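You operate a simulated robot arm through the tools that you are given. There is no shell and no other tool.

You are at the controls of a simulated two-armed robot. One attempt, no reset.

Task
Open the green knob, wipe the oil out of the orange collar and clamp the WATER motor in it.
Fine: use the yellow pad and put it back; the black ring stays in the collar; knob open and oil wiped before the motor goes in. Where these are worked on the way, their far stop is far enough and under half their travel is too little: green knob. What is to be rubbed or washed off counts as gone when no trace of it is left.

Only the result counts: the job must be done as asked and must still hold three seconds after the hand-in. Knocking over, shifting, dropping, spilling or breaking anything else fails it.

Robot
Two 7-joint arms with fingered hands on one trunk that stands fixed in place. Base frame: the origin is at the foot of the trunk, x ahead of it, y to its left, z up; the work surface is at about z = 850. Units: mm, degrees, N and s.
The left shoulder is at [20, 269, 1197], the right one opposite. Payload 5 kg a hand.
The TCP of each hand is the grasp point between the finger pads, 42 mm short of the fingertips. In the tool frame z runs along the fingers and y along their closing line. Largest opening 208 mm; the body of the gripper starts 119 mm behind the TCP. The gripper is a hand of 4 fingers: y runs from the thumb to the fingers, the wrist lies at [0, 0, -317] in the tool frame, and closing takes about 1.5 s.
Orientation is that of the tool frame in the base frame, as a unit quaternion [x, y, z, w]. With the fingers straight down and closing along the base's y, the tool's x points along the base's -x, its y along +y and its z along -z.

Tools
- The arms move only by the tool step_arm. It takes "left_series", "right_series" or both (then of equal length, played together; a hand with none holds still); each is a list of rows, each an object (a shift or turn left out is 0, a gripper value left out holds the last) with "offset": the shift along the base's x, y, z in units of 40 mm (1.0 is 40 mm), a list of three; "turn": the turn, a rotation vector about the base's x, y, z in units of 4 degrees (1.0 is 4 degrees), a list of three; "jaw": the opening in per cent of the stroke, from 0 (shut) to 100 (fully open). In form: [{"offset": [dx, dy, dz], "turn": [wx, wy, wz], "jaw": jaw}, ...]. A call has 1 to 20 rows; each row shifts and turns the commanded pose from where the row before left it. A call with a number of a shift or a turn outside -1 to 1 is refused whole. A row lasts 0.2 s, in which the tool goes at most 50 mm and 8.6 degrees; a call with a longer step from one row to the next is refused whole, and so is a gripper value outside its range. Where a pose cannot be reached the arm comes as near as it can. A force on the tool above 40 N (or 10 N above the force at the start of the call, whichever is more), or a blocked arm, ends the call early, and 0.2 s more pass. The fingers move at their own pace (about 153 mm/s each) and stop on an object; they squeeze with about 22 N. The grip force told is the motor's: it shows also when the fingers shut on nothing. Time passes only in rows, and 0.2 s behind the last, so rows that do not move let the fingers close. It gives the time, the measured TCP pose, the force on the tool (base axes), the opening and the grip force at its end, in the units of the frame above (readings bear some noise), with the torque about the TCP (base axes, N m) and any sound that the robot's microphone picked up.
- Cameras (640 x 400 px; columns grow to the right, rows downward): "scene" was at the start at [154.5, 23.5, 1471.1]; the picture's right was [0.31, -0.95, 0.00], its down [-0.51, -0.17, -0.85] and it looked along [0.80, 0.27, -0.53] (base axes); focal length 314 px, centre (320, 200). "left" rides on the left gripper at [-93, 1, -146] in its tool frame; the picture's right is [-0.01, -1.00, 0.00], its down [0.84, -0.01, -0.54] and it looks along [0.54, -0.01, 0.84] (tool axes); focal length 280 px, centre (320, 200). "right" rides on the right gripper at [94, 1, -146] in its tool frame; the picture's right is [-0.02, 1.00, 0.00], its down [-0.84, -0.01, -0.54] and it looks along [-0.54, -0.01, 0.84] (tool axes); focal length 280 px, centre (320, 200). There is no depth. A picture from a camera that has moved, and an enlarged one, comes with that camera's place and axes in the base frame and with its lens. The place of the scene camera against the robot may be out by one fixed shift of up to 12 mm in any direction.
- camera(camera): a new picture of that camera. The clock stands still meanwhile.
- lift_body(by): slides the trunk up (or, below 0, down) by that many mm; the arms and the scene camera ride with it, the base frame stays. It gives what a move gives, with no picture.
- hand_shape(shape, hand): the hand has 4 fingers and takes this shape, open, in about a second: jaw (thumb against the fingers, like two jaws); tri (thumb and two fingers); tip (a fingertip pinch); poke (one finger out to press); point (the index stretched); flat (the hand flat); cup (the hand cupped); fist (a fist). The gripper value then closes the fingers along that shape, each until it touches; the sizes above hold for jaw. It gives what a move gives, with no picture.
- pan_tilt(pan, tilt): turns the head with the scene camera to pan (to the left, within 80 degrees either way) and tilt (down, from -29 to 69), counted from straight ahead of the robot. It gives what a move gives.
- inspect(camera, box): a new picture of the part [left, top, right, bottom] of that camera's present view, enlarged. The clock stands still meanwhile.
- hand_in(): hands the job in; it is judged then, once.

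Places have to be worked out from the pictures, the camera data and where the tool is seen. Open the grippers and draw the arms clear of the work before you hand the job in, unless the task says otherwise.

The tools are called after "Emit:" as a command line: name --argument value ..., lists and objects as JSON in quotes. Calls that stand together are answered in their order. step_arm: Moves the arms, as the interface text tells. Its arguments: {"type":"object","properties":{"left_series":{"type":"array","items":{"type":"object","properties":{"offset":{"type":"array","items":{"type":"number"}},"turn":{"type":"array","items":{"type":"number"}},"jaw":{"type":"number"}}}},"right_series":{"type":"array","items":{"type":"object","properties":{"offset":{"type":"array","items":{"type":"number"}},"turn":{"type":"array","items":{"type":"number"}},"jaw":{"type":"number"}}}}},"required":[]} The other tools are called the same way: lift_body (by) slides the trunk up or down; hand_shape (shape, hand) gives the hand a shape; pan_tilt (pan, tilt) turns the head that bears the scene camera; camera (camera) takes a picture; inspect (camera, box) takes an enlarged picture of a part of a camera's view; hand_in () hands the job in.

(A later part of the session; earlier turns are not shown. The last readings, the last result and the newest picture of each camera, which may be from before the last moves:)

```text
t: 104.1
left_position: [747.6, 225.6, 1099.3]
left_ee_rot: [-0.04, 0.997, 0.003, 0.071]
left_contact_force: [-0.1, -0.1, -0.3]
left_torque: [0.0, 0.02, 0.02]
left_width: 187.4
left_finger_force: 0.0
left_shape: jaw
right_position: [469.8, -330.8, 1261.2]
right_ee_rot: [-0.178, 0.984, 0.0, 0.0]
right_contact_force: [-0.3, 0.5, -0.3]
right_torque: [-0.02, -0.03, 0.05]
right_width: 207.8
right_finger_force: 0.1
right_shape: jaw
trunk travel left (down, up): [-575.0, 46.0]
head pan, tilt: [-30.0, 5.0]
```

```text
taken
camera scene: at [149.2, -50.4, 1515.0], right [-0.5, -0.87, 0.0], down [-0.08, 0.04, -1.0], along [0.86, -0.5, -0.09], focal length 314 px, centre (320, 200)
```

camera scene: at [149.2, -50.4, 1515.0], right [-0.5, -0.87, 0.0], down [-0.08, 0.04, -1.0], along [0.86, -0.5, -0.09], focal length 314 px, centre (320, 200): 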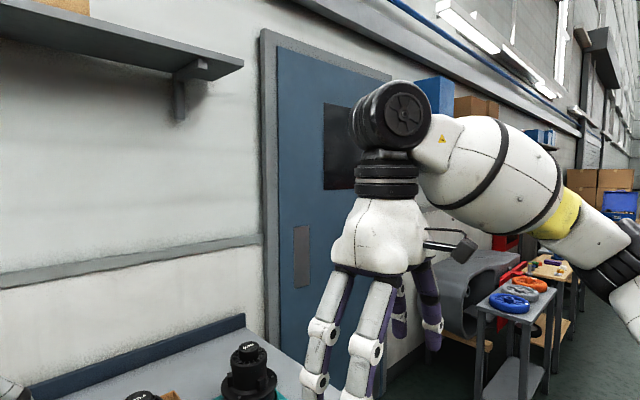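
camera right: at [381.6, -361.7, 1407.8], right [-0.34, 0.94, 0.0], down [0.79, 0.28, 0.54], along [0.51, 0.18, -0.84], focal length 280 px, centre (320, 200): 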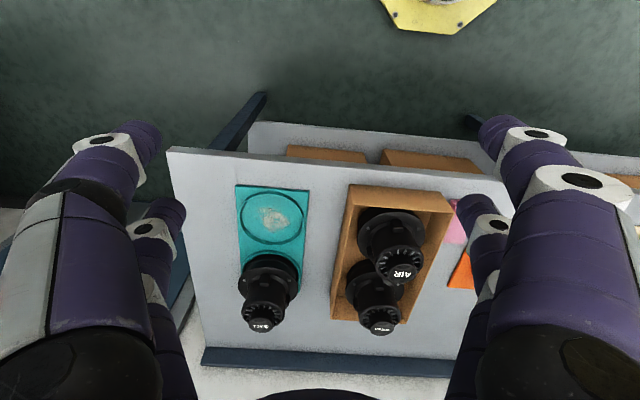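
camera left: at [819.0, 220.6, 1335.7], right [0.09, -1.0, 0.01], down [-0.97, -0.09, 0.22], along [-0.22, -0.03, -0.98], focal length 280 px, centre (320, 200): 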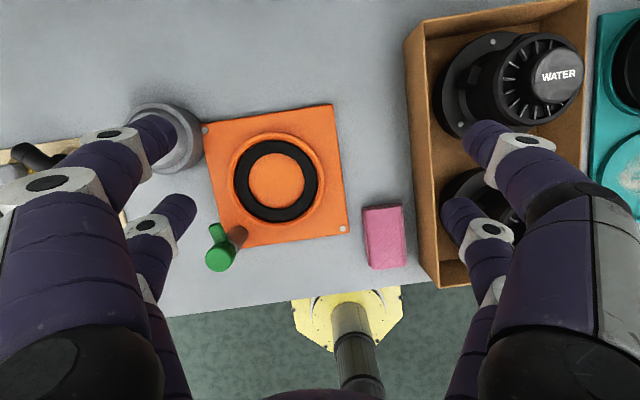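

The elbow sticks far out to the left with the forearm coming inward, so the hand should be turned clockwise to suit it. I rotate the hand about −36° and restore the tilt, then retry the move toward the motor.

Emit:
step_arm --left_series '[{"turn": [0, 0, -1]}, {"turn": [0, 0, -1]}, {"turn": [0, 0, -1]}, {"turn": [0, 0, -1]}, {"turn": [0, 0, -1]}, {"turn": [0, 0, -1]}, {"turn": [0, 0, -1]}, {"turn": [0, 0, -1]}, {"turn": [0, 0, -1]}, {"turn": [-0.5, -0.866, 0]}, {"turn": [-0.5, -0.866, 0]}, {"turn": [-0.5, -0.866, 0]}, {"offset": [0.2, -0.6, 0]}, {"offset": [0.2, -0.6, 0]}, {"offset": [0.2, -0.6, 0]}, {}]'

```text
t: 107.5
left_position: [771.8, 154.9, 1101.4]
left_ee_rot: [0.266, 0.948, -0.045, 0.168]
left_contact_force: [-1.6, 0.8, 0.4]
left_torque: [-0.08, -0.05, -0.02]
left_width: 187.4
left_finger_force: 0.1
left_shape: jaw
right_position: [470.0, -331.2, 1262.7]
right_ee_rot: [-0.179, 0.984, 0.0, 0.001]
right_contact_force: [-0.7, 1.1, 0.8]
right_torque: [-0.14, -0.1, -0.02]
right_width: 207.9
right_finger_force: 0.1
right_shape: jaw
trunk travel left (down, up): [-575.0, 46.0]
head pan, tilt: [-30.0, 5.0]
```

That works. I continue to above the WATER motor.

Emit:
step_arm --left_series '[{"offset": [0.49, -0.714, 0]}, {"offset": [0.49, -0.714, 0]}, {"offset": [0.49, -0.714, 0]}, {"offset": [0.49, -0.714, 0]}, {"offset": [0.49, -0.714, 0]}, {"offset": [0.49, -0.714, 0]}, {}]'

Emit:
camera --camera "left"

Emit:
pan_tilt --pan 0 --tilt 32

Emit:
camera --camera "scene"

```text
t: 109.1
left_position: [771.2, 152.0, 1101.5]
left_ee_rot: [0.267, 0.948, -0.045, 0.168]
left_contact_force: [0.0, -0.9, 0.2]
left_torque: [-0.02, 0.03, 0.0]
left_width: 187.2
left_finger_force: 0.1
left_shape: jaw
left hand out of reach, approached as far as the arm can: row 1, 2, 3, 4, 5, 6
right_position: [468.4, -331.8, 1262.7]
right_ee_rot: [-0.178, 0.984, 0.0, -0.001]
right_contact_force: [1.3, -0.6, 0.7]
right_torque: [0.0, -0.01, 0.0]
right_width: 208.0
right_finger_force: 0.0
right_shape: jaw
trunk travel left (down, up): [-575.0, 46.0]
head pan, tilt: [-30.0, 5.0]
```

```text
taken
camera left: at [805.9, 132.4, 1271.5], right [-0.51, -0.86, 0.0], down [-0.84, 0.5, 0.22], along [-0.19, 0.11, -0.98], focal length 280 px, centre (320, 200)
```

left: 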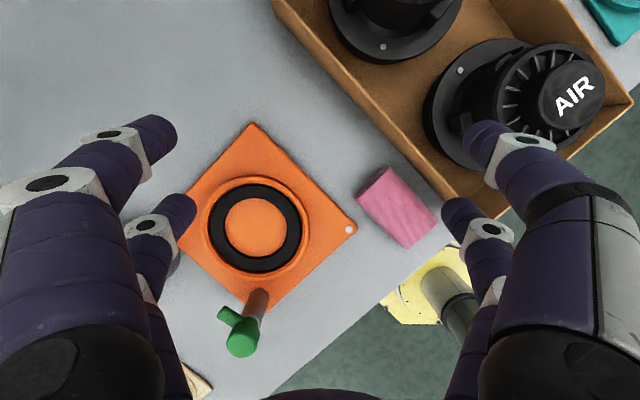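

```text
t: 110.1
left_position: [772.0, 152.2, 1101.1]
left_ee_rot: [0.267, 0.948, -0.045, 0.169]
left_contact_force: [-0.2, 0.3, 0.1]
left_torque: [0.0, -0.02, 0.01]
left_width: 187.3
left_finger_force: 0.1
left_shape: jaw
right_position: [469.5, -332.0, 1261.4]
right_ee_rot: [-0.178, 0.984, 0.0, 0.001]
right_contact_force: [-0.1, -0.6, -0.8]
right_torque: [0.02, -0.01, -0.01]
right_width: 207.7
right_finger_force: 0.1
right_shape: jaw
trunk travel left (down, up): [-575.0, 46.0]
head pan, tilt: [0.0, 32.0]
```

```text
taken
camera scene: at [159.3, -4.6, 1471.5], right [0.0, -1.0, 0.0], down [-0.53, 0.0, -0.85], along [0.85, 0.0, -0.53], focal length 314 px, centre (320, 200)
```

scene: 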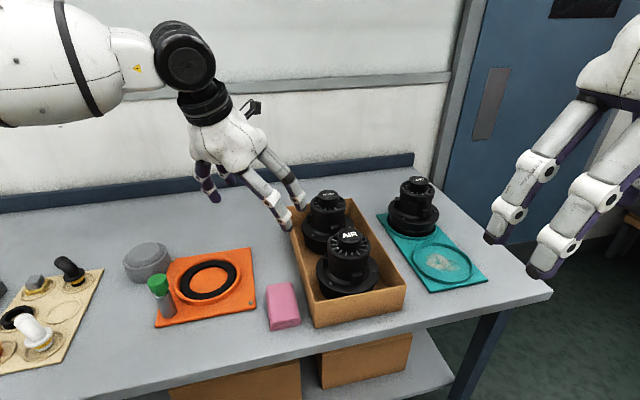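

The left arm can't cross far enough inward. The right arm moved inward freely earlier, so I'll use it for the motor: the left hand retreats to its start area, and the right hand tilts 20° and advances.

Emit:
step_arm --left_series '[{"offset": [-0.45, 0.6, 0.27], "turn": [0, 0, 1]}, {"offset": [-0.45, 0.6, 0.27], "turn": [0, 0, 1]}, {"offset": [-0.45, 0.6, 0.27], "turn": [0, 0, 1]}, {"offset": [-0.45, 0.6, 0.27], "turn": [0, 0, 1]}, {"offset": [-0.45, 0.6, 0.27], "turn": [0, 0, 1]}, {"offset": [-0.45, 0.6, 0.27], "turn": [0, 0, 1]}, {"offset": [-0.45, 0.6, 0.27], "turn": [0, 0, 1]}, {"offset": [-0.45, 0.6, 0.27], "turn": [0, 0, 1]}, {"offset": [-0.45, 0.6, 0.27], "turn": [0, 0, 1]}, {"offset": [-0.45, 0.6, 0.27], "turn": [0, 0, 1]}, {"offset": [-0.45, 0.6, 0.27], "turn": [0, 0, 1]}, {"offset": [-0.45, 0.6, 0.27], "turn": [0, 0, 1]}, {"offset": [-0.45, 0.6, 0.27], "turn": [0, 0, 1]}, {"offset": [-0.45, 0.6, 0.27]}, {"turn": [-0.35, 0.93, 0]}, {"turn": [-0.35, 0.93, 0]}, {"turn": [-0.35, 0.93, 0]}, {"turn": [-0.35, 0.93, 0]}, {"turn": [-0.35, 0.93, 0]}, {}]' --right_series '[{}, {}, {}, {}, {}, {}, {}, {}, {}, {}, {}, {}, {"turn": [0.352, -0.936, 0]}, {"turn": [0.352, -0.936, 0]}, {"turn": [0.352, -0.936, 0]}, {"turn": [0.352, -0.936, 0]}, {"turn": [0.352, -0.936, 0]}, {}, {}, {}]'

Emit:
camera --camera "scene"

```text
t: 114.3
left_position: [520.2, 487.9, 1251.9]
left_ee_rot: [-0.178, 0.984, 0.002, 0.001]
left_contact_force: [-0.4, 0.7, -1.1]
left_torque: [-0.07, 0.0, -0.02]
left_width: 187.2
left_finger_force: 0.1
left_shape: jaw
right_position: [469.7, -332.9, 1263.1]
right_ee_rot: [-0.175, 0.969, 0.031, 0.172]
right_contact_force: [-0.6, 0.7, -0.5]
right_torque: [-0.02, -0.01, -0.06]
right_width: 207.9
right_finger_force: 0.0
right_shape: jaw
trunk travel left (down, up): [-575.0, 46.0]
head pan, tilt: [0.0, 32.0]
```

```text
taken
camera scene: at [158.8, -3.8, 1471.5], right [0.0, -1.0, 0.0], down [-0.53, 0.0, -0.85], along [0.85, 0.0, -0.53], focal length 314 px, centre (320, 200)
```

scene: 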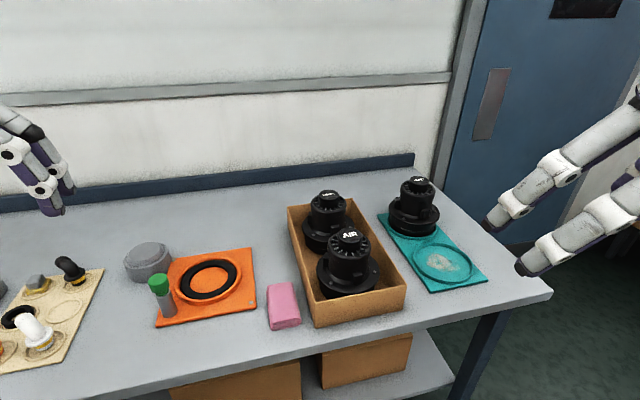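

Now I bring the right hand over the WATER motor at safe height.

Emit:
step_arm --right_series '[{"offset": [0.747, 0.546, -0.237]}, {"offset": [0.747, 0.546, -0.237]}, {"offset": [0.747, 0.546, -0.237]}, {"offset": [0.747, 0.546, -0.237]}, {"offset": [0.747, 0.546, -0.237]}, {"offset": [0.747, 0.546, -0.237]}, {"offset": [0.747, 0.546, -0.237]}, {"offset": [0.747, 0.546, -0.237]}, {"offset": [0.747, 0.546, -0.237]}, {"offset": [0.747, 0.546, -0.237]}, {"offset": [0.747, 0.546, -0.237]}, {"offset": [0.747, 0.546, -0.237]}, {"offset": [0.747, 0.546, -0.237]}, {"offset": [0.747, 0.546, -0.237]}, {}]'

Emit:
camera --camera "right"

Emit:
camera --camera "scene"

```text
t: 117.5
left_position: [520.6, 485.7, 1250.8]
left_ee_rot: [-0.177, 0.984, 0.003, 0.001]
left_contact_force: [-0.4, -0.5, -0.4]
left_torque: [0.09, -0.01, 0.01]
left_width: 186.9
left_finger_force: 0.1
left_shape: jaw
right_position: [888.3, -26.9, 1128.3]
right_ee_rot: [-0.175, 0.969, 0.032, 0.172]
right_contact_force: [-0.1, -1.5, -0.7]
right_torque: [0.09, 0.0, 0.06]
right_width: 207.8
right_finger_force: 0.0
right_shape: jaw
trunk travel left (down, up): [-575.0, 46.0]
head pan, tilt: [0.0, 32.0]
```

```text
taken
camera right: at [757.4, -72.4, 1234.2], right [-0.34, 0.94, 0.01], down [0.57, 0.2, 0.8], along [0.75, 0.27, -0.61], focal length 280 px, centre (320, 200)
```

right: 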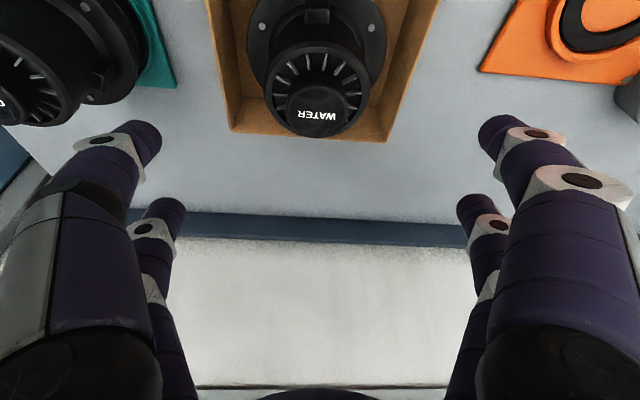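

```text
taken
camera scene: at [159.0, -5.4, 1471.5], right [0.0, -1.0, 0.0], down [-0.53, 0.0, -0.85], along [0.85, 0.0, -0.53], focal length 314 px, centre (320, 200)
```

scene: 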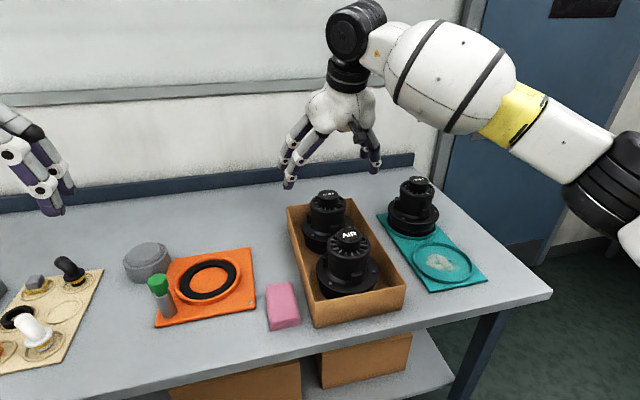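

The right hand is over the motor within reach. I zoom to refine the motor's axis from this closer view.

Emit:
inspect --camera "right" --box '[230, 0, 410, 150]'

Emit:
inspect --camera "scene" --box '[260, 100, 400, 280]'

```text
2.67 times, centred on (320, 75) of right
camera zoom: at [757.4, -72.4, 1234.2], right [-0.34, 0.94, 0.01], down [0.57, 0.2, 0.8], along [0.75, 0.27, -0.61], focal length 748 px, centre (320, 533)
```

zoom: 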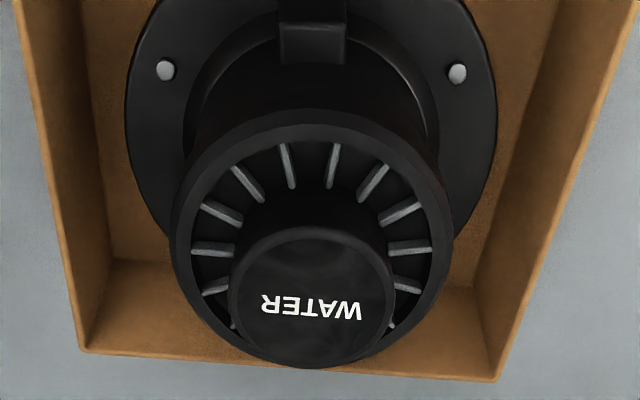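

```text
2.22 times, centred on (330, 190) of scene
camera zoom: at [159.0, -5.4, 1471.5], right [0.0, -1.0, 0.0], down [-0.53, 0.0, -0.85], along [0.85, 0.0, -0.53], focal length 699 px, centre (298, 222)
```

zoom: 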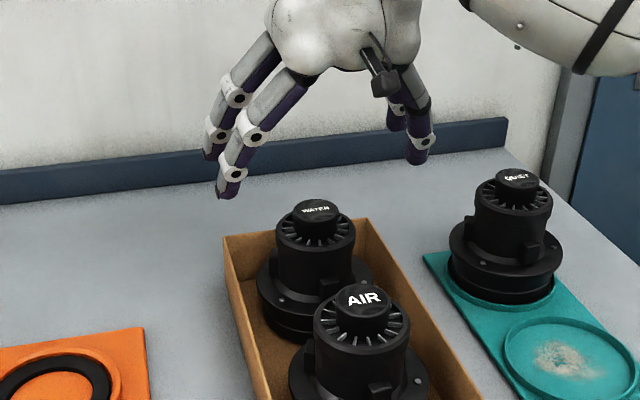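

The axis refines to about (896, −25), rim z≈996, radius 50. I line up, descend to z≈995 so the fingertips stay above the box walls, and close.

Emit:
step_arm --right_series '[{"offset": [-0.1, -0.0625, 0], "jaw": 80}, {"offset": [0, 0, -0.7]}, {"offset": [0, 0, -0.7]}, {"offset": [0, 0, -0.7]}, {"offset": [0, 0, -0.7]}, {"offset": [0, 0, -0.53]}, {}]'

Emit:
camera --camera "right"

Emit:
inspect --camera "scene" --box '[260, 120, 400, 280]'

```text
t: 119.1
left_position: [519.2, 486.9, 1251.6]
left_ee_rot: [-0.178, 0.984, 0.002, 0.001]
left_contact_force: [-0.9, -0.2, 0.3]
left_torque: [-0.01, -0.08, 0.02]
left_width: 187.2
left_finger_force: 0.0
left_shape: jaw
right_position: [885.5, -30.1, 996.4]
right_ee_rot: [-0.175, 0.969, 0.033, 0.172]
right_contact_force: [-0.4, 0.4, 0.2]
right_torque: [-0.03, -0.05, 0.0]
right_width: 166.6
right_finger_force: 0.0
right_shape: jaw
trunk travel left (down, up): [-575.0, 46.0]
head pan, tilt: [0.0, 32.0]
```

```text
taken
camera right: at [754.2, -75.1, 1100.8], right [-0.34, 0.94, 0.01], down [0.57, 0.2, 0.8], along [0.75, 0.27, -0.61], focal length 280 px, centre (320, 200)
```

right: 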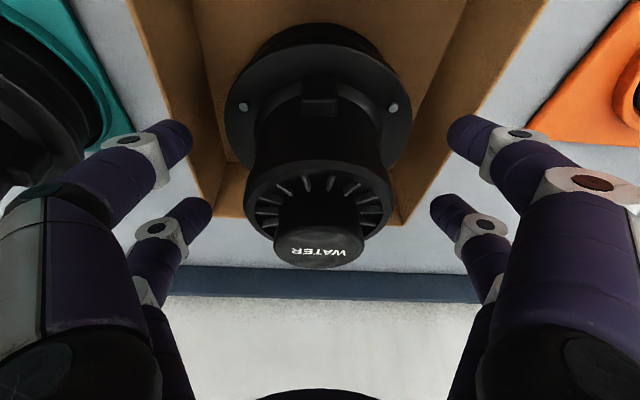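

```text
2.50 times, centred on (330, 200) of scene
camera zoom: at [158.6, -4.5, 1471.6], right [0.0, -1.0, 0.0], down [-0.53, 0.0, -0.85], along [0.85, 0.0, -0.53], focal length 786 px, centre (295, 200)
```

zoom: 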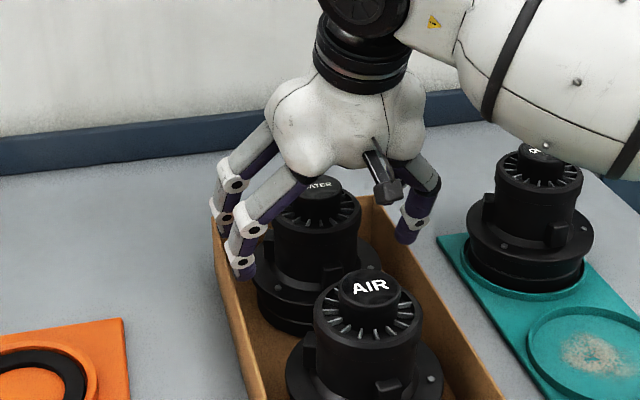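

The motor is centred between the fingers. I close the grip.

Emit:
step_arm --right_series '[{"jaw": 0}, {"jaw": 0}, {"jaw": 0}, {"jaw": 0}, {"jaw": 0}, {"jaw": 0}, {"jaw": 0}]'

Emit:
camera --camera "right"

Emit:
inspect --camera "scene" --box '[260, 120, 400, 280]'

```text
t: 120.7
left_position: [521.3, 485.8, 1251.8]
left_ee_rot: [-0.178, 0.984, 0.003, 0.001]
left_contact_force: [0.5, 0.1, 0.2]
left_torque: [-0.02, 0.06, -0.01]
left_width: 187.1
left_finger_force: 0.0
left_shape: jaw
right_position: [884.1, -30.1, 995.4]
right_ee_rot: [-0.176, 0.969, 0.032, 0.17]
right_contact_force: [-2.0, -0.2, 0.5]
right_torque: [-0.14, 0.21, -0.14]
right_width: 72.0
right_finger_force: 21.8
right_shape: jaw
trunk travel left (down, up): [-575.0, 46.0]
head pan, tilt: [0.0, 32.0]
```

```text
taken
camera right: at [754.6, -75.2, 1100.2], right [-0.34, 0.94, 0.01], down [0.57, 0.2, 0.79], along [0.75, 0.27, -0.61], focal length 280 px, centre (320, 200)
```

right: 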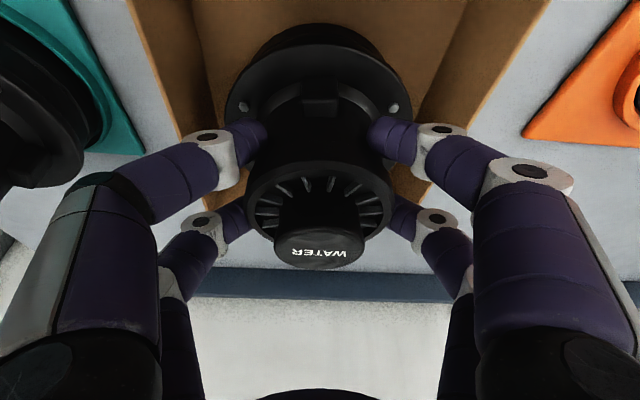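

```text
2.50 times, centred on (330, 200) of scene
camera zoom: at [159.3, -4.5, 1471.4], right [0.0, -1.0, 0.0], down [-0.53, 0.0, -0.85], along [0.85, 0.0, -0.53], focal length 786 px, centre (295, 200)
```

zoom: 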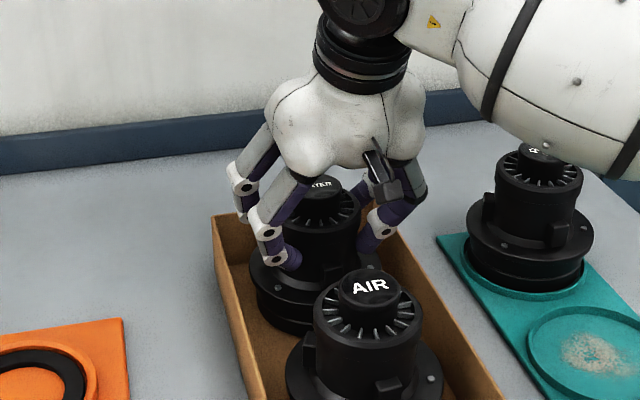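

Gripped at 72 mm chord. I lift a little and check weight and hold.

Emit:
step_arm --right_series '[{"offset": [0, 0, 0.25]}, {"offset": [0, 0, 0.25]}, {"offset": [0, 0, 0.25]}, {}]'

Emit:
camera --camera "right"

Emit:
inspect --camera "scene" --box '[260, 120, 400, 280]'

```text
t: 121.7
left_position: [520.2, 486.2, 1251.2]
left_ee_rot: [-0.178, 0.984, 0.003, 0.001]
left_contact_force: [0.1, 0.1, -1.0]
left_torque: [-0.03, 0.03, 0.0]
left_width: 187.0
left_finger_force: 0.1
left_shape: jaw
right_position: [886.6, -29.1, 1024.2]
right_ee_rot: [-0.176, 0.969, 0.032, 0.171]
right_contact_force: [-0.2, -0.1, -12.1]
right_torque: [-0.05, 0.21, 0.0]
right_width: 71.2
right_finger_force: 22.1
right_shape: jaw
trunk travel left (down, up): [-575.0, 46.0]
head pan, tilt: [0.0, 32.0]
```

```text
taken
camera right: at [756.1, -74.4, 1129.1], right [-0.34, 0.94, 0.01], down [0.57, 0.2, 0.79], along [0.75, 0.27, -0.61], focal length 280 px, centre (320, 200)
```

right: 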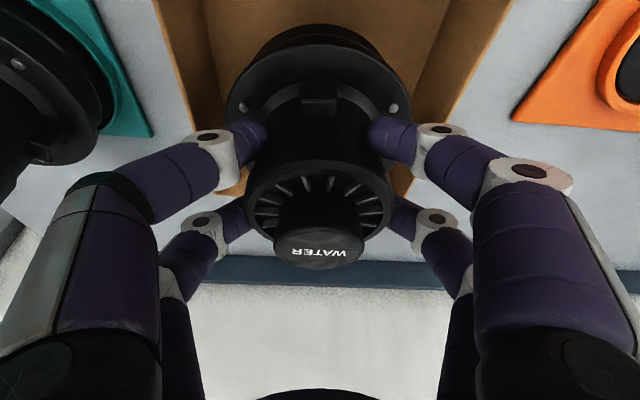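

```text
2.50 times, centred on (330, 200) of scene
camera zoom: at [160.4, -4.5, 1471.2], right [0.0, -1.0, 0.0], down [-0.53, 0.0, -0.85], along [0.85, 0.0, -0.53], focal length 786 px, centre (295, 200)
```

zoom: 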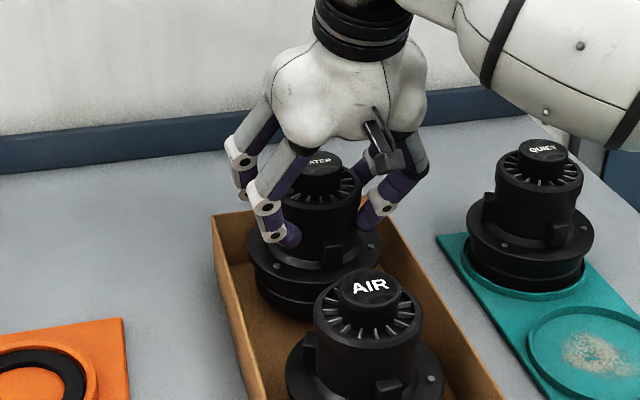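

The motor (about 1.2 kg) hangs firmly. I lift it clear of the box walls.

Emit:
step_arm --right_series '[{"offset": [0, 0, 0.6]}, {"offset": [0, 0, 0.6]}, {"offset": [0, 0, 0.6]}, {"offset": [0, 0, 0.6]}, {"offset": [0, 0, 0.4]}, {}]'

Emit:
step_arm --right_series '[{"offset": [-0.3, 0.59, 0]}, {"offset": [-0.3, 0.59, 0]}, {"offset": [-0.3, 0.59, 0]}, {"offset": [-0.3, 0.59, 0]}, {"offset": [-0.3, 0.59, 0]}, {"offset": [-0.3, 0.59, 0]}, {"offset": [-0.3, 0.59, 0]}, {}]'

Emit:
camera --camera "scene"

Emit:
camera --camera "right"

```text
t: 123.1
left_position: [522.9, 486.6, 1249.3]
left_ee_rot: [-0.179, 0.984, 0.003, 0.0]
left_contact_force: [1.2, 0.0, -0.7]
left_torque: [-0.05, 0.03, 0.0]
left_width: 187.2
left_finger_force: 0.1
left_shape: jaw
right_position: [887.5, -29.5, 1135.5]
right_ee_rot: [-0.174, 0.969, 0.032, 0.17]
right_contact_force: [0.0, 0.1, -11.8]
right_torque: [-0.12, 0.25, -0.01]
right_width: 71.4
right_finger_force: 22.0
right_shape: jaw
trunk travel left (down, up): [-575.0, 46.0]
head pan, tilt: [0.0, 32.0]
```

```text
t: 124.9
left_position: [520.3, 485.0, 1251.8]
left_ee_rot: [-0.178, 0.984, 0.002, 0.001]
left_contact_force: [0.3, -0.5, -1.2]
left_torque: [0.06, 0.0, -0.01]
left_width: 187.2
left_finger_force: 0.0
left_shape: jaw
right_position: [804.8, 134.1, 1136.0]
right_ee_rot: [-0.174, 0.969, 0.032, 0.171]
right_contact_force: [-0.5, -2.1, -12.7]
right_torque: [-0.02, 0.24, 0.03]
right_width: 71.2
right_finger_force: 21.6
right_shape: jaw
trunk travel left (down, up): [-575.0, 46.0]
head pan, tilt: [0.0, 32.0]
```

```text
taken
camera scene: at [160.1, -5.2, 1471.3], right [0.0, -1.0, 0.0], down [-0.53, 0.0, -0.85], along [0.85, 0.0, -0.53], focal length 314 px, centre (320, 200)
```

scene: 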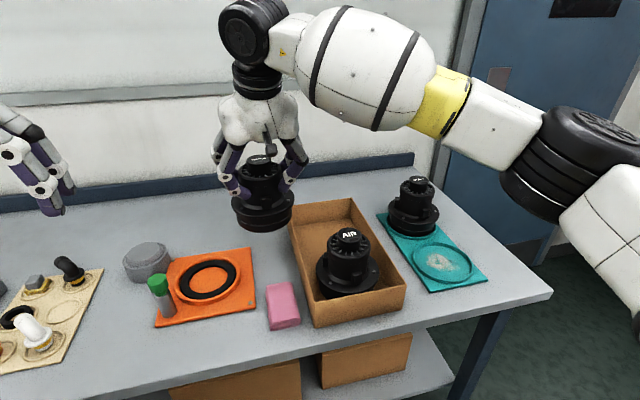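

```text
taken
camera right: at [674.0, 88.9, 1242.7], right [-0.34, 0.94, 0.01], down [0.57, 0.2, 0.79], along [0.75, 0.27, -0.61], focal length 280 px, centre (320, 200)
```

right: 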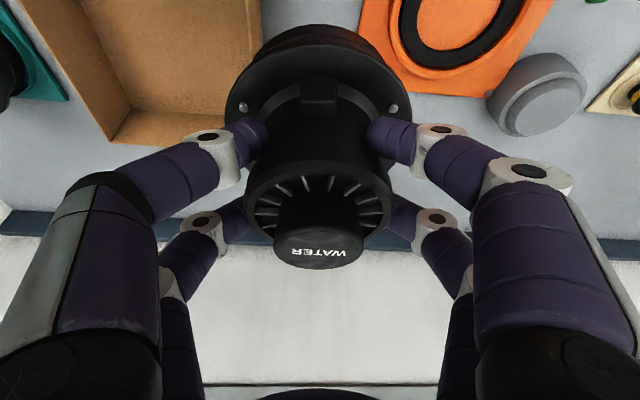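

Holding well and within reach. I carry on to above the collar.

Emit:
step_arm --right_series '[{"offset": [-0.324, 0.608, 0]}, {"offset": [-0.324, 0.608, 0]}, {"offset": [-0.324, 0.608, 0]}, {"offset": [-0.324, 0.608, 0]}, {"offset": [-0.324, 0.608, 0]}, {"offset": [-0.324, 0.608, 0]}, {}]'

Emit:
pan_tilt --pan 20 --tilt 40

Emit:
camera --camera "scene"

Emit:
camera --camera "right"

Emit:
camera --camera "left"

```text
t: 126.5
left_position: [521.4, 486.4, 1250.8]
left_ee_rot: [-0.178, 0.984, 0.003, 0.002]
left_contact_force: [0.6, -1.0, 0.3]
left_torque: [0.1, 0.07, 0.01]
left_width: 187.2
left_finger_force: 0.0
left_shape: jaw
right_position: [725.0, 279.5, 1138.0]
right_ee_rot: [-0.173, 0.97, 0.031, 0.17]
right_contact_force: [0.4, -0.3, -11.5]
right_torque: [0.07, 0.24, 0.01]
right_width: 71.0
right_finger_force: 22.0
right_shape: jaw
trunk travel left (down, up): [-575.0, 46.0]
head pan, tilt: [0.0, 32.0]
```

```text
t: 127.3
left_position: [520.1, 487.1, 1251.3]
left_ee_rot: [-0.178, 0.984, 0.003, 0.0]
left_contact_force: [0.4, -0.8, 0.0]
left_torque: [0.01, 0.02, 0.0]
left_width: 187.4
left_finger_force: 0.1
left_shape: jaw
right_position: [724.1, 281.5, 1138.4]
right_ee_rot: [-0.175, 0.969, 0.033, 0.171]
right_contact_force: [0.9, -0.2, -12.1]
right_torque: [-0.06, 0.21, 0.05]
right_width: 71.2
right_finger_force: 21.9
right_shape: jaw
trunk travel left (down, up): [-575.0, 46.0]
head pan, tilt: [20.0, 40.0]
```

```text
taken
camera scene: at [150.3, 24.6, 1459.1], right [0.34, -0.94, 0.0], down [-0.6, -0.22, -0.77], along [0.72, 0.26, -0.64], focal length 314 px, centre (320, 200)
```

scene: 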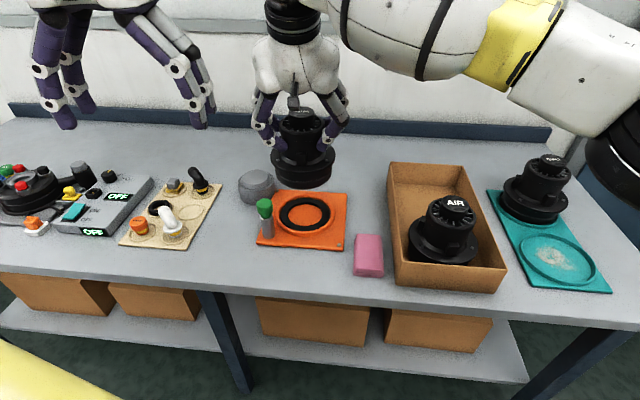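

```text
taken
camera right: at [593.5, 235.8, 1243.1], right [-0.34, 0.94, 0.01], down [0.57, 0.2, 0.79], along [0.75, 0.27, -0.61], focal length 280 px, centre (320, 200)
```

right: 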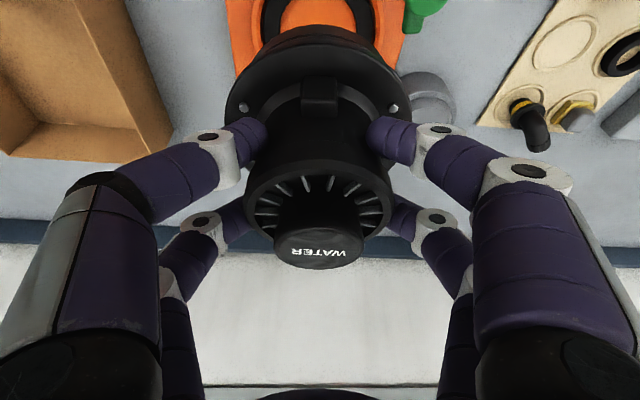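

```text
taken
camera left: at [609.3, 519.0, 1398.2], right [0.36, -0.93, 0.0], down [-0.79, -0.31, 0.54], along [-0.5, -0.19, -0.84], focal length 280 px, centre (320, 200)
```

left: 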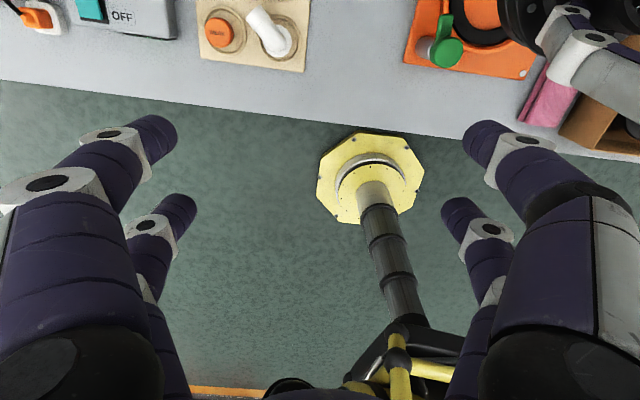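

The motor hangs upright over the collar. I lower until its base is some 30 mm above the rim and check alignment from the scene camera, moving the left hand for a side view as well.

Emit:
step_arm --right_series '[{"offset": [0.05, 0, -0.6]}, {"offset": [0, 0, -0.6]}, {"offset": [0, 0, -0.6]}, {}]'

Emit:
inspect --camera "scene" --box '[230, 110, 380, 260]'

Emit:
camera --camera "right"

Emit:
inspect --camera "left" --box '[380, 0, 600, 140]'

```text
t: 128.3
left_position: [520.4, 487.1, 1250.9]
left_ee_rot: [-0.178, 0.984, 0.002, 0.002]
left_contact_force: [-0.5, -0.3, 0.2]
left_torque: [-0.01, -0.06, -0.03]
left_width: 187.3
left_finger_force: 0.1
left_shape: jaw
right_position: [724.7, 280.7, 1064.9]
right_ee_rot: [-0.174, 0.969, 0.031, 0.17]
right_contact_force: [-0.8, -0.7, -12.0]
right_torque: [-0.05, 0.22, 0.02]
right_width: 71.1
right_finger_force: 22.1
right_shape: jaw
trunk travel left (down, up): [-575.0, 46.0]
head pan, tilt: [20.0, 40.0]
```

```text
2.67 times, centred on (305, 185) of scene
camera zoom: at [149.6, 24.6, 1459.3], right [0.34, -0.94, 0.0], down [-0.6, -0.22, -0.77], along [0.72, 0.26, -0.64], focal length 839 px, centre (360, 240)
```

zoom: 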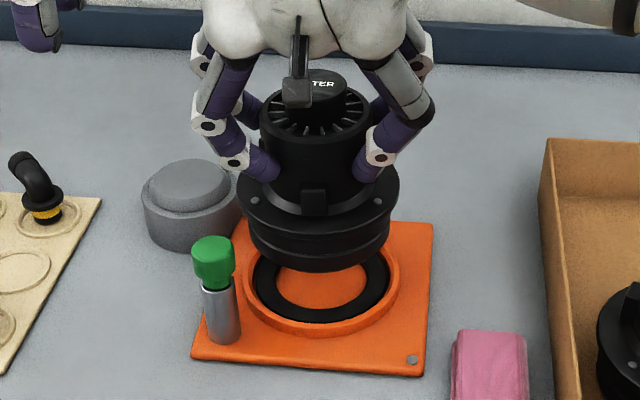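

```text
taken
camera right: at [594.8, 236.2, 1169.6], right [-0.34, 0.94, 0.01], down [0.57, 0.2, 0.79], along [0.75, 0.27, -0.61], focal length 280 px, centre (320, 200)
```

right: 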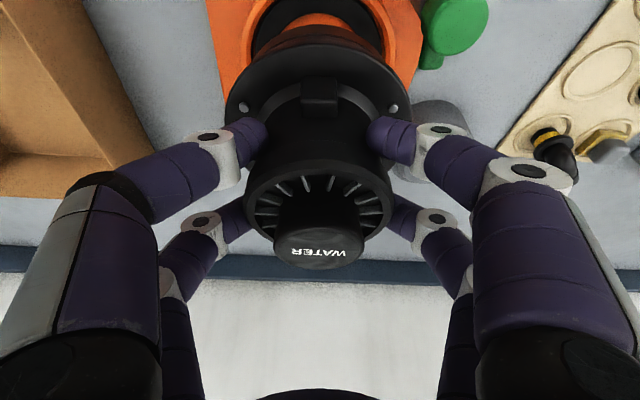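

```text
2.86 times, centred on (490, 70) of left
camera zoom: at [608.6, 518.9, 1398.7], right [0.36, -0.93, 0.0], down [-0.79, -0.31, 0.54], along [-0.5, -0.19, -0.84], focal length 801 px, centre (-166, 571)
```

zoom: 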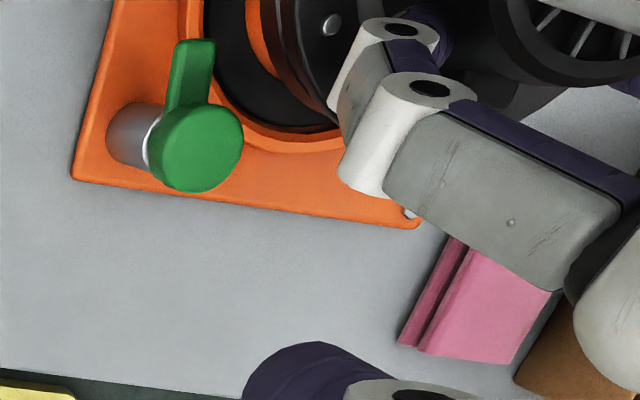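

The lateral alignment looks within about 1–2 mm. For the depth direction I bring the left hand round to look at the collar from the left side, keeping clear of the right hand.

Emit:
step_arm --left_series '[{"offset": [0.306, 0.01, -0.23], "turn": [0, 0, 1], "jaw": 40}, {"offset": [0.306, 0.01, -0.23], "turn": [0, 0, 1]}, {"offset": [0.306, 0.01, -0.23], "turn": [0, 0, 1]}, {"offset": [0.306, 0.01, -0.23], "turn": [0, 0, 1]}, {"offset": [0.306, 0.01, -0.23], "turn": [0, 0, 1]}, {"offset": [0.306, 0.01, -0.23], "turn": [0, 0, 1]}, {"offset": [0.306, 0.01, -0.23], "turn": [0, 0, 1]}, {"offset": [0.306, 0.01, -0.23], "turn": [0, 0, 1]}, {"offset": [0.306, 0.01, -0.23], "turn": [0, 0, 1]}, {"offset": [0.306, 0.01, -0.23], "turn": [0, 0, 1]}, {"offset": [0.306, 0.01, -0.23], "turn": [0, 0, 1]}, {"offset": [0.306, 0.01, -0.23], "turn": [0, 0, 1]}, {"offset": [0.306, 0.01, -0.23], "turn": [0, 0, 1]}, {"offset": [0.306, 0.01, -0.23], "turn": [0, 0, 1]}, {"offset": [0.306, 0.01, -0.23], "turn": [0, 0, 1]}, {"offset": [0.306, 0.01, -0.23], "turn": [0, 0, 1]}, {"offset": [0.306, 0.01, -0.23], "turn": [0, 0, 1]}, {}]'

Emit:
camera --camera "left"

Emit:
camera --camera "scene"

```text
t: 132.1
left_position: [728.0, 495.1, 1095.8]
left_ee_rot: [-0.698, 0.716, 0.002, 0.0]
left_contact_force: [-0.3, 0.0, 0.9]
left_torque: [-0.02, 0.02, -0.04]
left_width: 83.8
left_finger_force: 0.0
left_shape: jaw
right_position: [725.0, 281.4, 1065.0]
right_ee_rot: [-0.176, 0.969, 0.032, 0.171]
right_contact_force: [0.2, 0.6, -11.4]
right_torque: [-0.05, 0.16, -0.01]
right_width: 70.8
right_finger_force: 21.8
right_shape: jaw
trunk travel left (down, up): [-575.0, 46.0]
head pan, tilt: [20.0, 40.0]
```

```text
taken
camera left: at [731.2, 586.2, 1242.4], right [1.0, -0.01, 0.0], down [-0.01, -0.84, 0.54], along [-0.01, -0.54, -0.84], focal length 280 px, centre (320, 200)
```

left: 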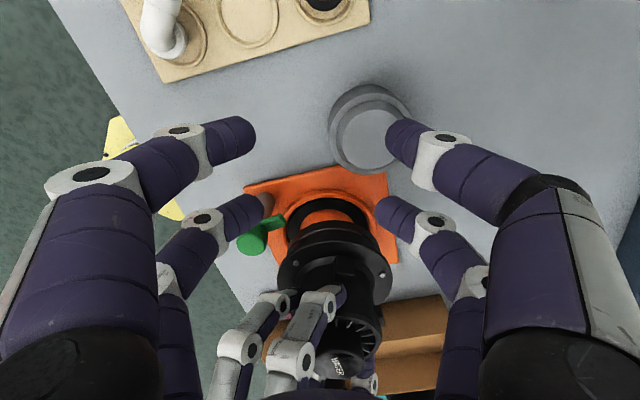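

```text
taken
camera scene: at [149.7, 24.7, 1459.2], right [0.34, -0.94, 0.0], down [-0.6, -0.22, -0.77], along [0.72, 0.26, -0.64], focal length 314 px, centre (320, 200)
```

scene: 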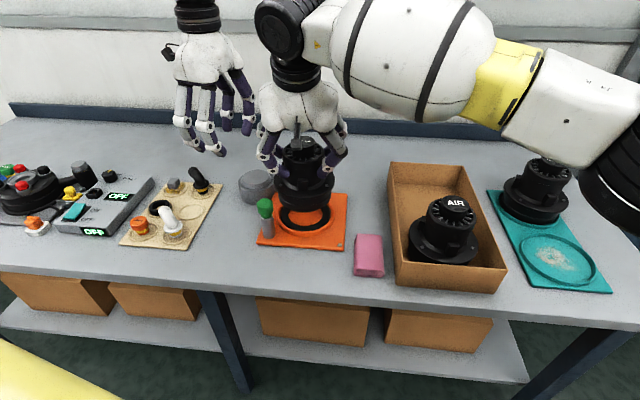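

Good side view. I zoom in there to compare the motor base with the collar.

Emit:
inspect --camera "left" --box '[240, 150, 420, 310]'

```text
2.50 times, centred on (330, 230) of left
camera zoom: at [731.2, 586.2, 1242.4], right [1.0, -0.01, 0.0], down [-0.01, -0.84, 0.54], along [-0.01, -0.54, -0.84], focal length 701 px, centre (295, 125)
```

zoom: 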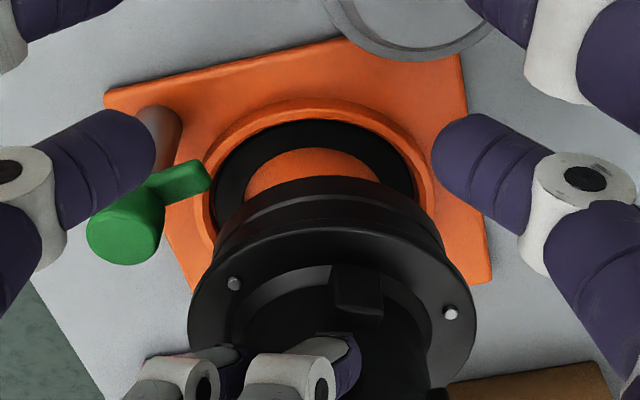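

From the left view the motor sits about 4–5 mm too far in +x, and the scene view suggests about 3 mm too far in +y. I correct, lower to just above the rim, and recheck both views.

Emit:
step_arm --right_series '[{"offset": [-0.11, -0.075, -0.4]}, {"offset": [0, 0, -0.5]}, {}]'

Emit:
inspect --camera "left" --box '[250, 160, 410, 280]'

Emit:
inspect --camera "scene" --box '[250, 140, 360, 250]'

```text
t: 132.9
left_position: [728.2, 494.2, 1094.8]
left_ee_rot: [-0.697, 0.717, 0.003, -0.001]
left_contact_force: [-0.9, -0.8, 0.9]
left_torque: [0.04, -0.05, 0.04]
left_width: 83.5
left_finger_force: 0.0
left_shape: jaw
right_position: [719.2, 278.0, 1029.8]
right_ee_rot: [-0.176, 0.969, 0.031, 0.171]
right_contact_force: [0.3, 0.1, -11.4]
right_torque: [-0.04, 0.23, 0.04]
right_width: 71.0
right_finger_force: 21.8
right_shape: jaw
trunk travel left (down, up): [-575.0, 46.0]
head pan, tilt: [20.0, 40.0]
```

```text
3.33 times, centred on (330, 220) of left
camera zoom: at [731.1, 586.1, 1242.4], right [1.0, -0.01, 0.0], down [-0.01, -0.84, 0.54], along [-0.01, -0.54, -0.84], focal length 935 px, centre (287, 133)
```

zoom: 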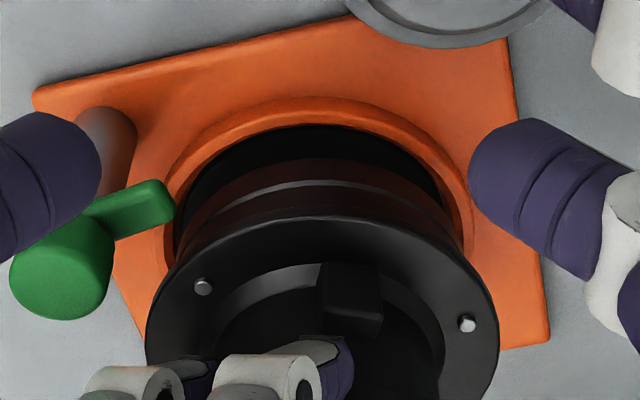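

```text
3.64 times, centred on (305, 195) of scene
camera zoom: at [149.7, 24.6, 1459.2], right [0.34, -0.94, 0.0], down [-0.6, -0.22, -0.77], along [0.72, 0.26, -0.64], focal length 1144 px, centre (374, 218)
```

zoom: 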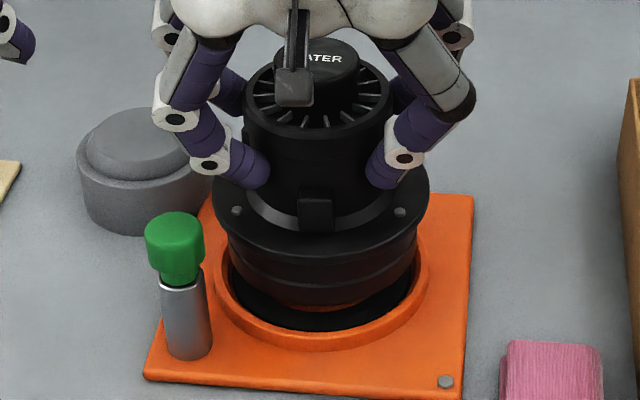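

Depth is now within about 0.5 mm; laterally the motor is about 2.5 mm too far right in the scene view. I correct that and lower in small steps, watching the force.

Emit:
step_arm --right_series '[{"offset": [0, 0.063, 0]}, {"offset": [0, 0, -0.2]}, {"offset": [0, 0, -0.15]}, {}]'

Emit:
inspect --camera "left" --box '[250, 160, 410, 280]'

Emit:
inspect --camera "scene" --box '[260, 170, 350, 250]'

```text
t: 133.9
left_position: [728.9, 495.2, 1094.4]
left_ee_rot: [-0.698, 0.717, 0.003, 0.0]
left_contact_force: [0.1, 0.7, -0.2]
left_torque: [-0.01, 0.02, -0.01]
left_width: 83.4
left_finger_force: 0.1
left_shape: jaw
right_position: [720.8, 279.8, 1013.8]
right_ee_rot: [-0.175, 0.969, 0.032, 0.171]
right_contact_force: [-0.4, 0.0, -12.0]
right_torque: [-0.07, 0.21, -0.01]
right_width: 71.0
right_finger_force: 22.3
right_shape: jaw
trunk travel left (down, up): [-575.0, 46.0]
head pan, tilt: [20.0, 40.0]
```

```text
3.33 times, centred on (330, 220) of left
camera zoom: at [731.7, 586.3, 1241.7], right [1.0, -0.01, -0.01], down [-0.01, -0.84, 0.54], along [-0.01, -0.54, -0.84], focal length 935 px, centre (287, 133)
```

zoom: 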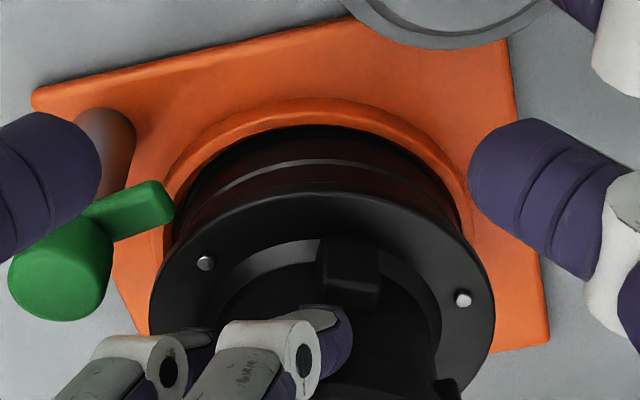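

```text
5.00 times, centred on (305, 210) of scene
camera zoom: at [150.3, 24.9, 1459.1], right [0.34, -0.94, 0.0], down [-0.6, -0.22, -0.77], along [0.72, 0.26, -0.64], focal length 1573 px, centre (395, 150)
```

zoom: 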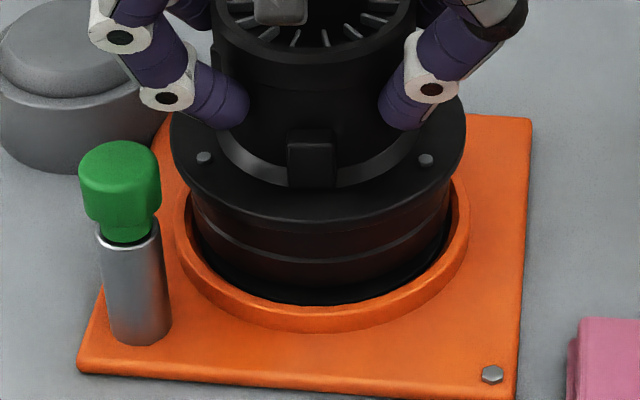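

Both views agree to about 1 mm: I correct (+0.8, −1) and lower further in small steps.

Emit:
step_arm --right_series '[{"offset": [0.02, -0.025, 0]}, {"offset": [0, 0, -0.1]}, {"offset": [0, 0, -0.1]}, {}]'

```text
t: 134.9
left_position: [727.7, 493.7, 1096.1]
left_ee_rot: [-0.698, 0.716, 0.003, 0.0]
left_contact_force: [0.0, -0.2, 0.9]
left_torque: [0.01, -0.02, 0.01]
left_width: 83.5
left_finger_force: 0.0
left_shape: jaw
right_position: [722.1, 279.7, 1009.0]
right_ee_rot: [-0.174, 0.969, 0.032, 0.172]
right_contact_force: [4.0, 1.6, 9.4]
right_torque: [-0.21, 0.03, 0.06]
right_width: 71.2
right_finger_force: 21.5
right_shape: jaw
trunk travel left (down, up): [-575.0, 46.0]
head pan, tilt: [20.0, 40.0]
```

Contact at z≈1009 with a force of about 21 N. I look whether the base is seated or resting on an edge.

Emit:
inspect --camera "left" --box '[250, 160, 410, 280]'

Emit:
inspect --camera "scene" --box '[260, 170, 350, 250]'

```text
3.33 times, centred on (330, 220) of left
camera zoom: at [730.8, 586.0, 1242.7], right [1.0, -0.01, 0.0], down [-0.01, -0.84, 0.54], along [-0.01, -0.54, -0.84], focal length 935 px, centre (287, 133)
```

zoom: 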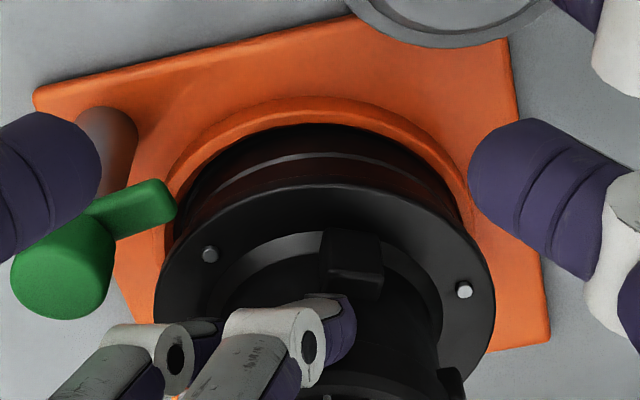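

```text
5.00 times, centred on (305, 210) of scene
camera zoom: at [149.2, 24.5, 1459.4], right [0.34, -0.94, 0.0], down [-0.6, -0.22, -0.77], along [0.72, 0.26, -0.64], focal length 1573 px, centre (395, 150)
```

zoom: 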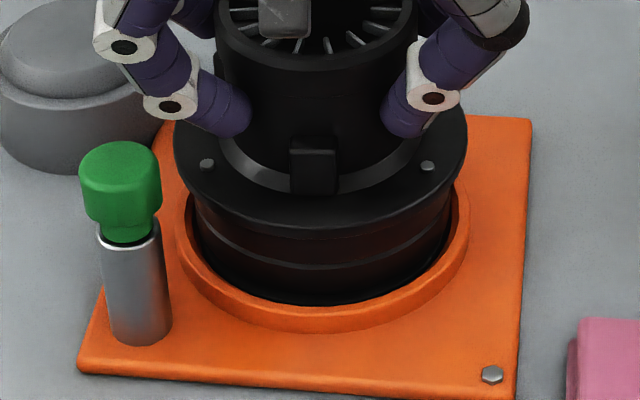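

The base sits inside the rim on all visible sides with the rim's top face clear, and it's stiffly supported: seated on the ring. I ease the vertical load and open the right hand moderately (the knob is near), then look.

Emit:
step_arm --right_series '[{"offset": [0, 0, 0.05]}, {"jaw": 42}, {"jaw": 48}, {"jaw": 54}, {}, {}]'

Emit:
inspect --camera "left" --box '[250, 160, 410, 280]'

Emit:
inspect --camera "scene" --box '[250, 140, 360, 250]'

Emit:
camera --camera "right"

```text
t: 136.3
left_position: [727.6, 494.0, 1094.7]
left_ee_rot: [-0.698, 0.716, 0.003, -0.001]
left_contact_force: [0.1, 0.1, 0.2]
left_torque: [0.0, 0.02, 0.02]
left_width: 83.9
left_finger_force: 0.1
left_shape: jaw
right_position: [722.0, 279.5, 1008.3]
right_ee_rot: [-0.176, 0.969, 0.032, 0.171]
right_contact_force: [-0.4, 0.3, -0.6]
right_torque: [0.0, -0.03, 0.01]
right_width: 111.5
right_finger_force: 0.0
right_shape: jaw
trunk travel left (down, up): [-575.0, 46.0]
head pan, tilt: [20.0, 40.0]
```

```text
3.33 times, centred on (330, 220) of left
camera zoom: at [731.1, 586.1, 1242.2], right [1.0, -0.01, 0.0], down [-0.01, -0.84, 0.54], along [-0.01, -0.54, -0.84], focal length 935 px, centre (287, 133)
```

zoom: 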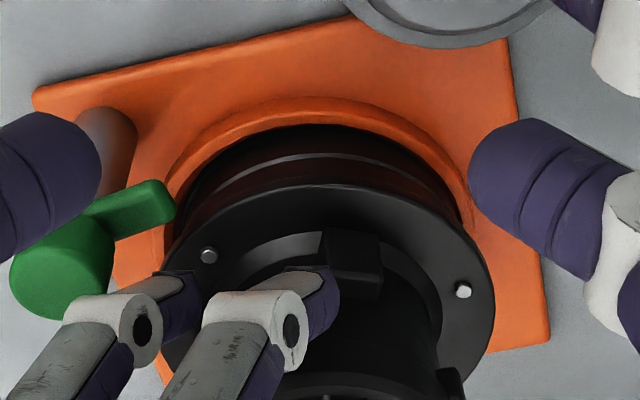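

```text
3.64 times, centred on (305, 195) of scene
camera zoom: at [149.6, 24.6, 1459.2], right [0.34, -0.94, 0.0], down [-0.6, -0.22, -0.77], along [0.72, 0.26, -0.64], focal length 1144 px, centre (374, 218)
```

zoom: 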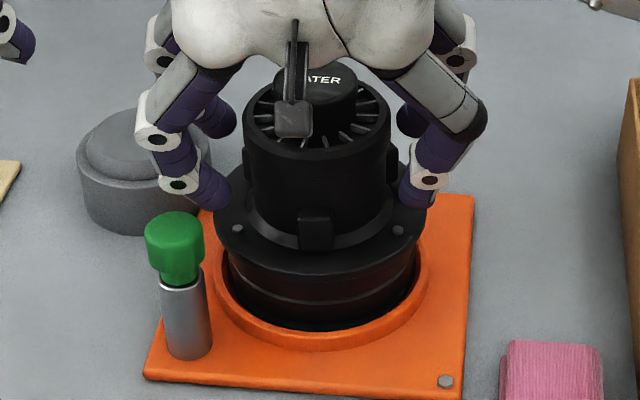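

```text
taken
camera right: at [590.5, 234.5, 1113.7], right [-0.34, 0.94, 0.01], down [0.57, 0.2, 0.79], along [0.75, 0.27, -0.61], focal length 280 px, centre (320, 200)
```

right: 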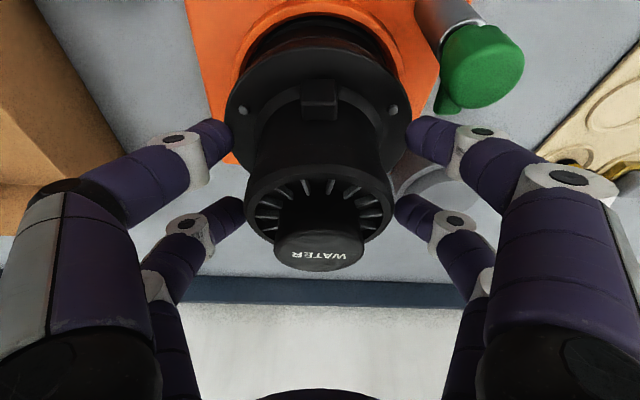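

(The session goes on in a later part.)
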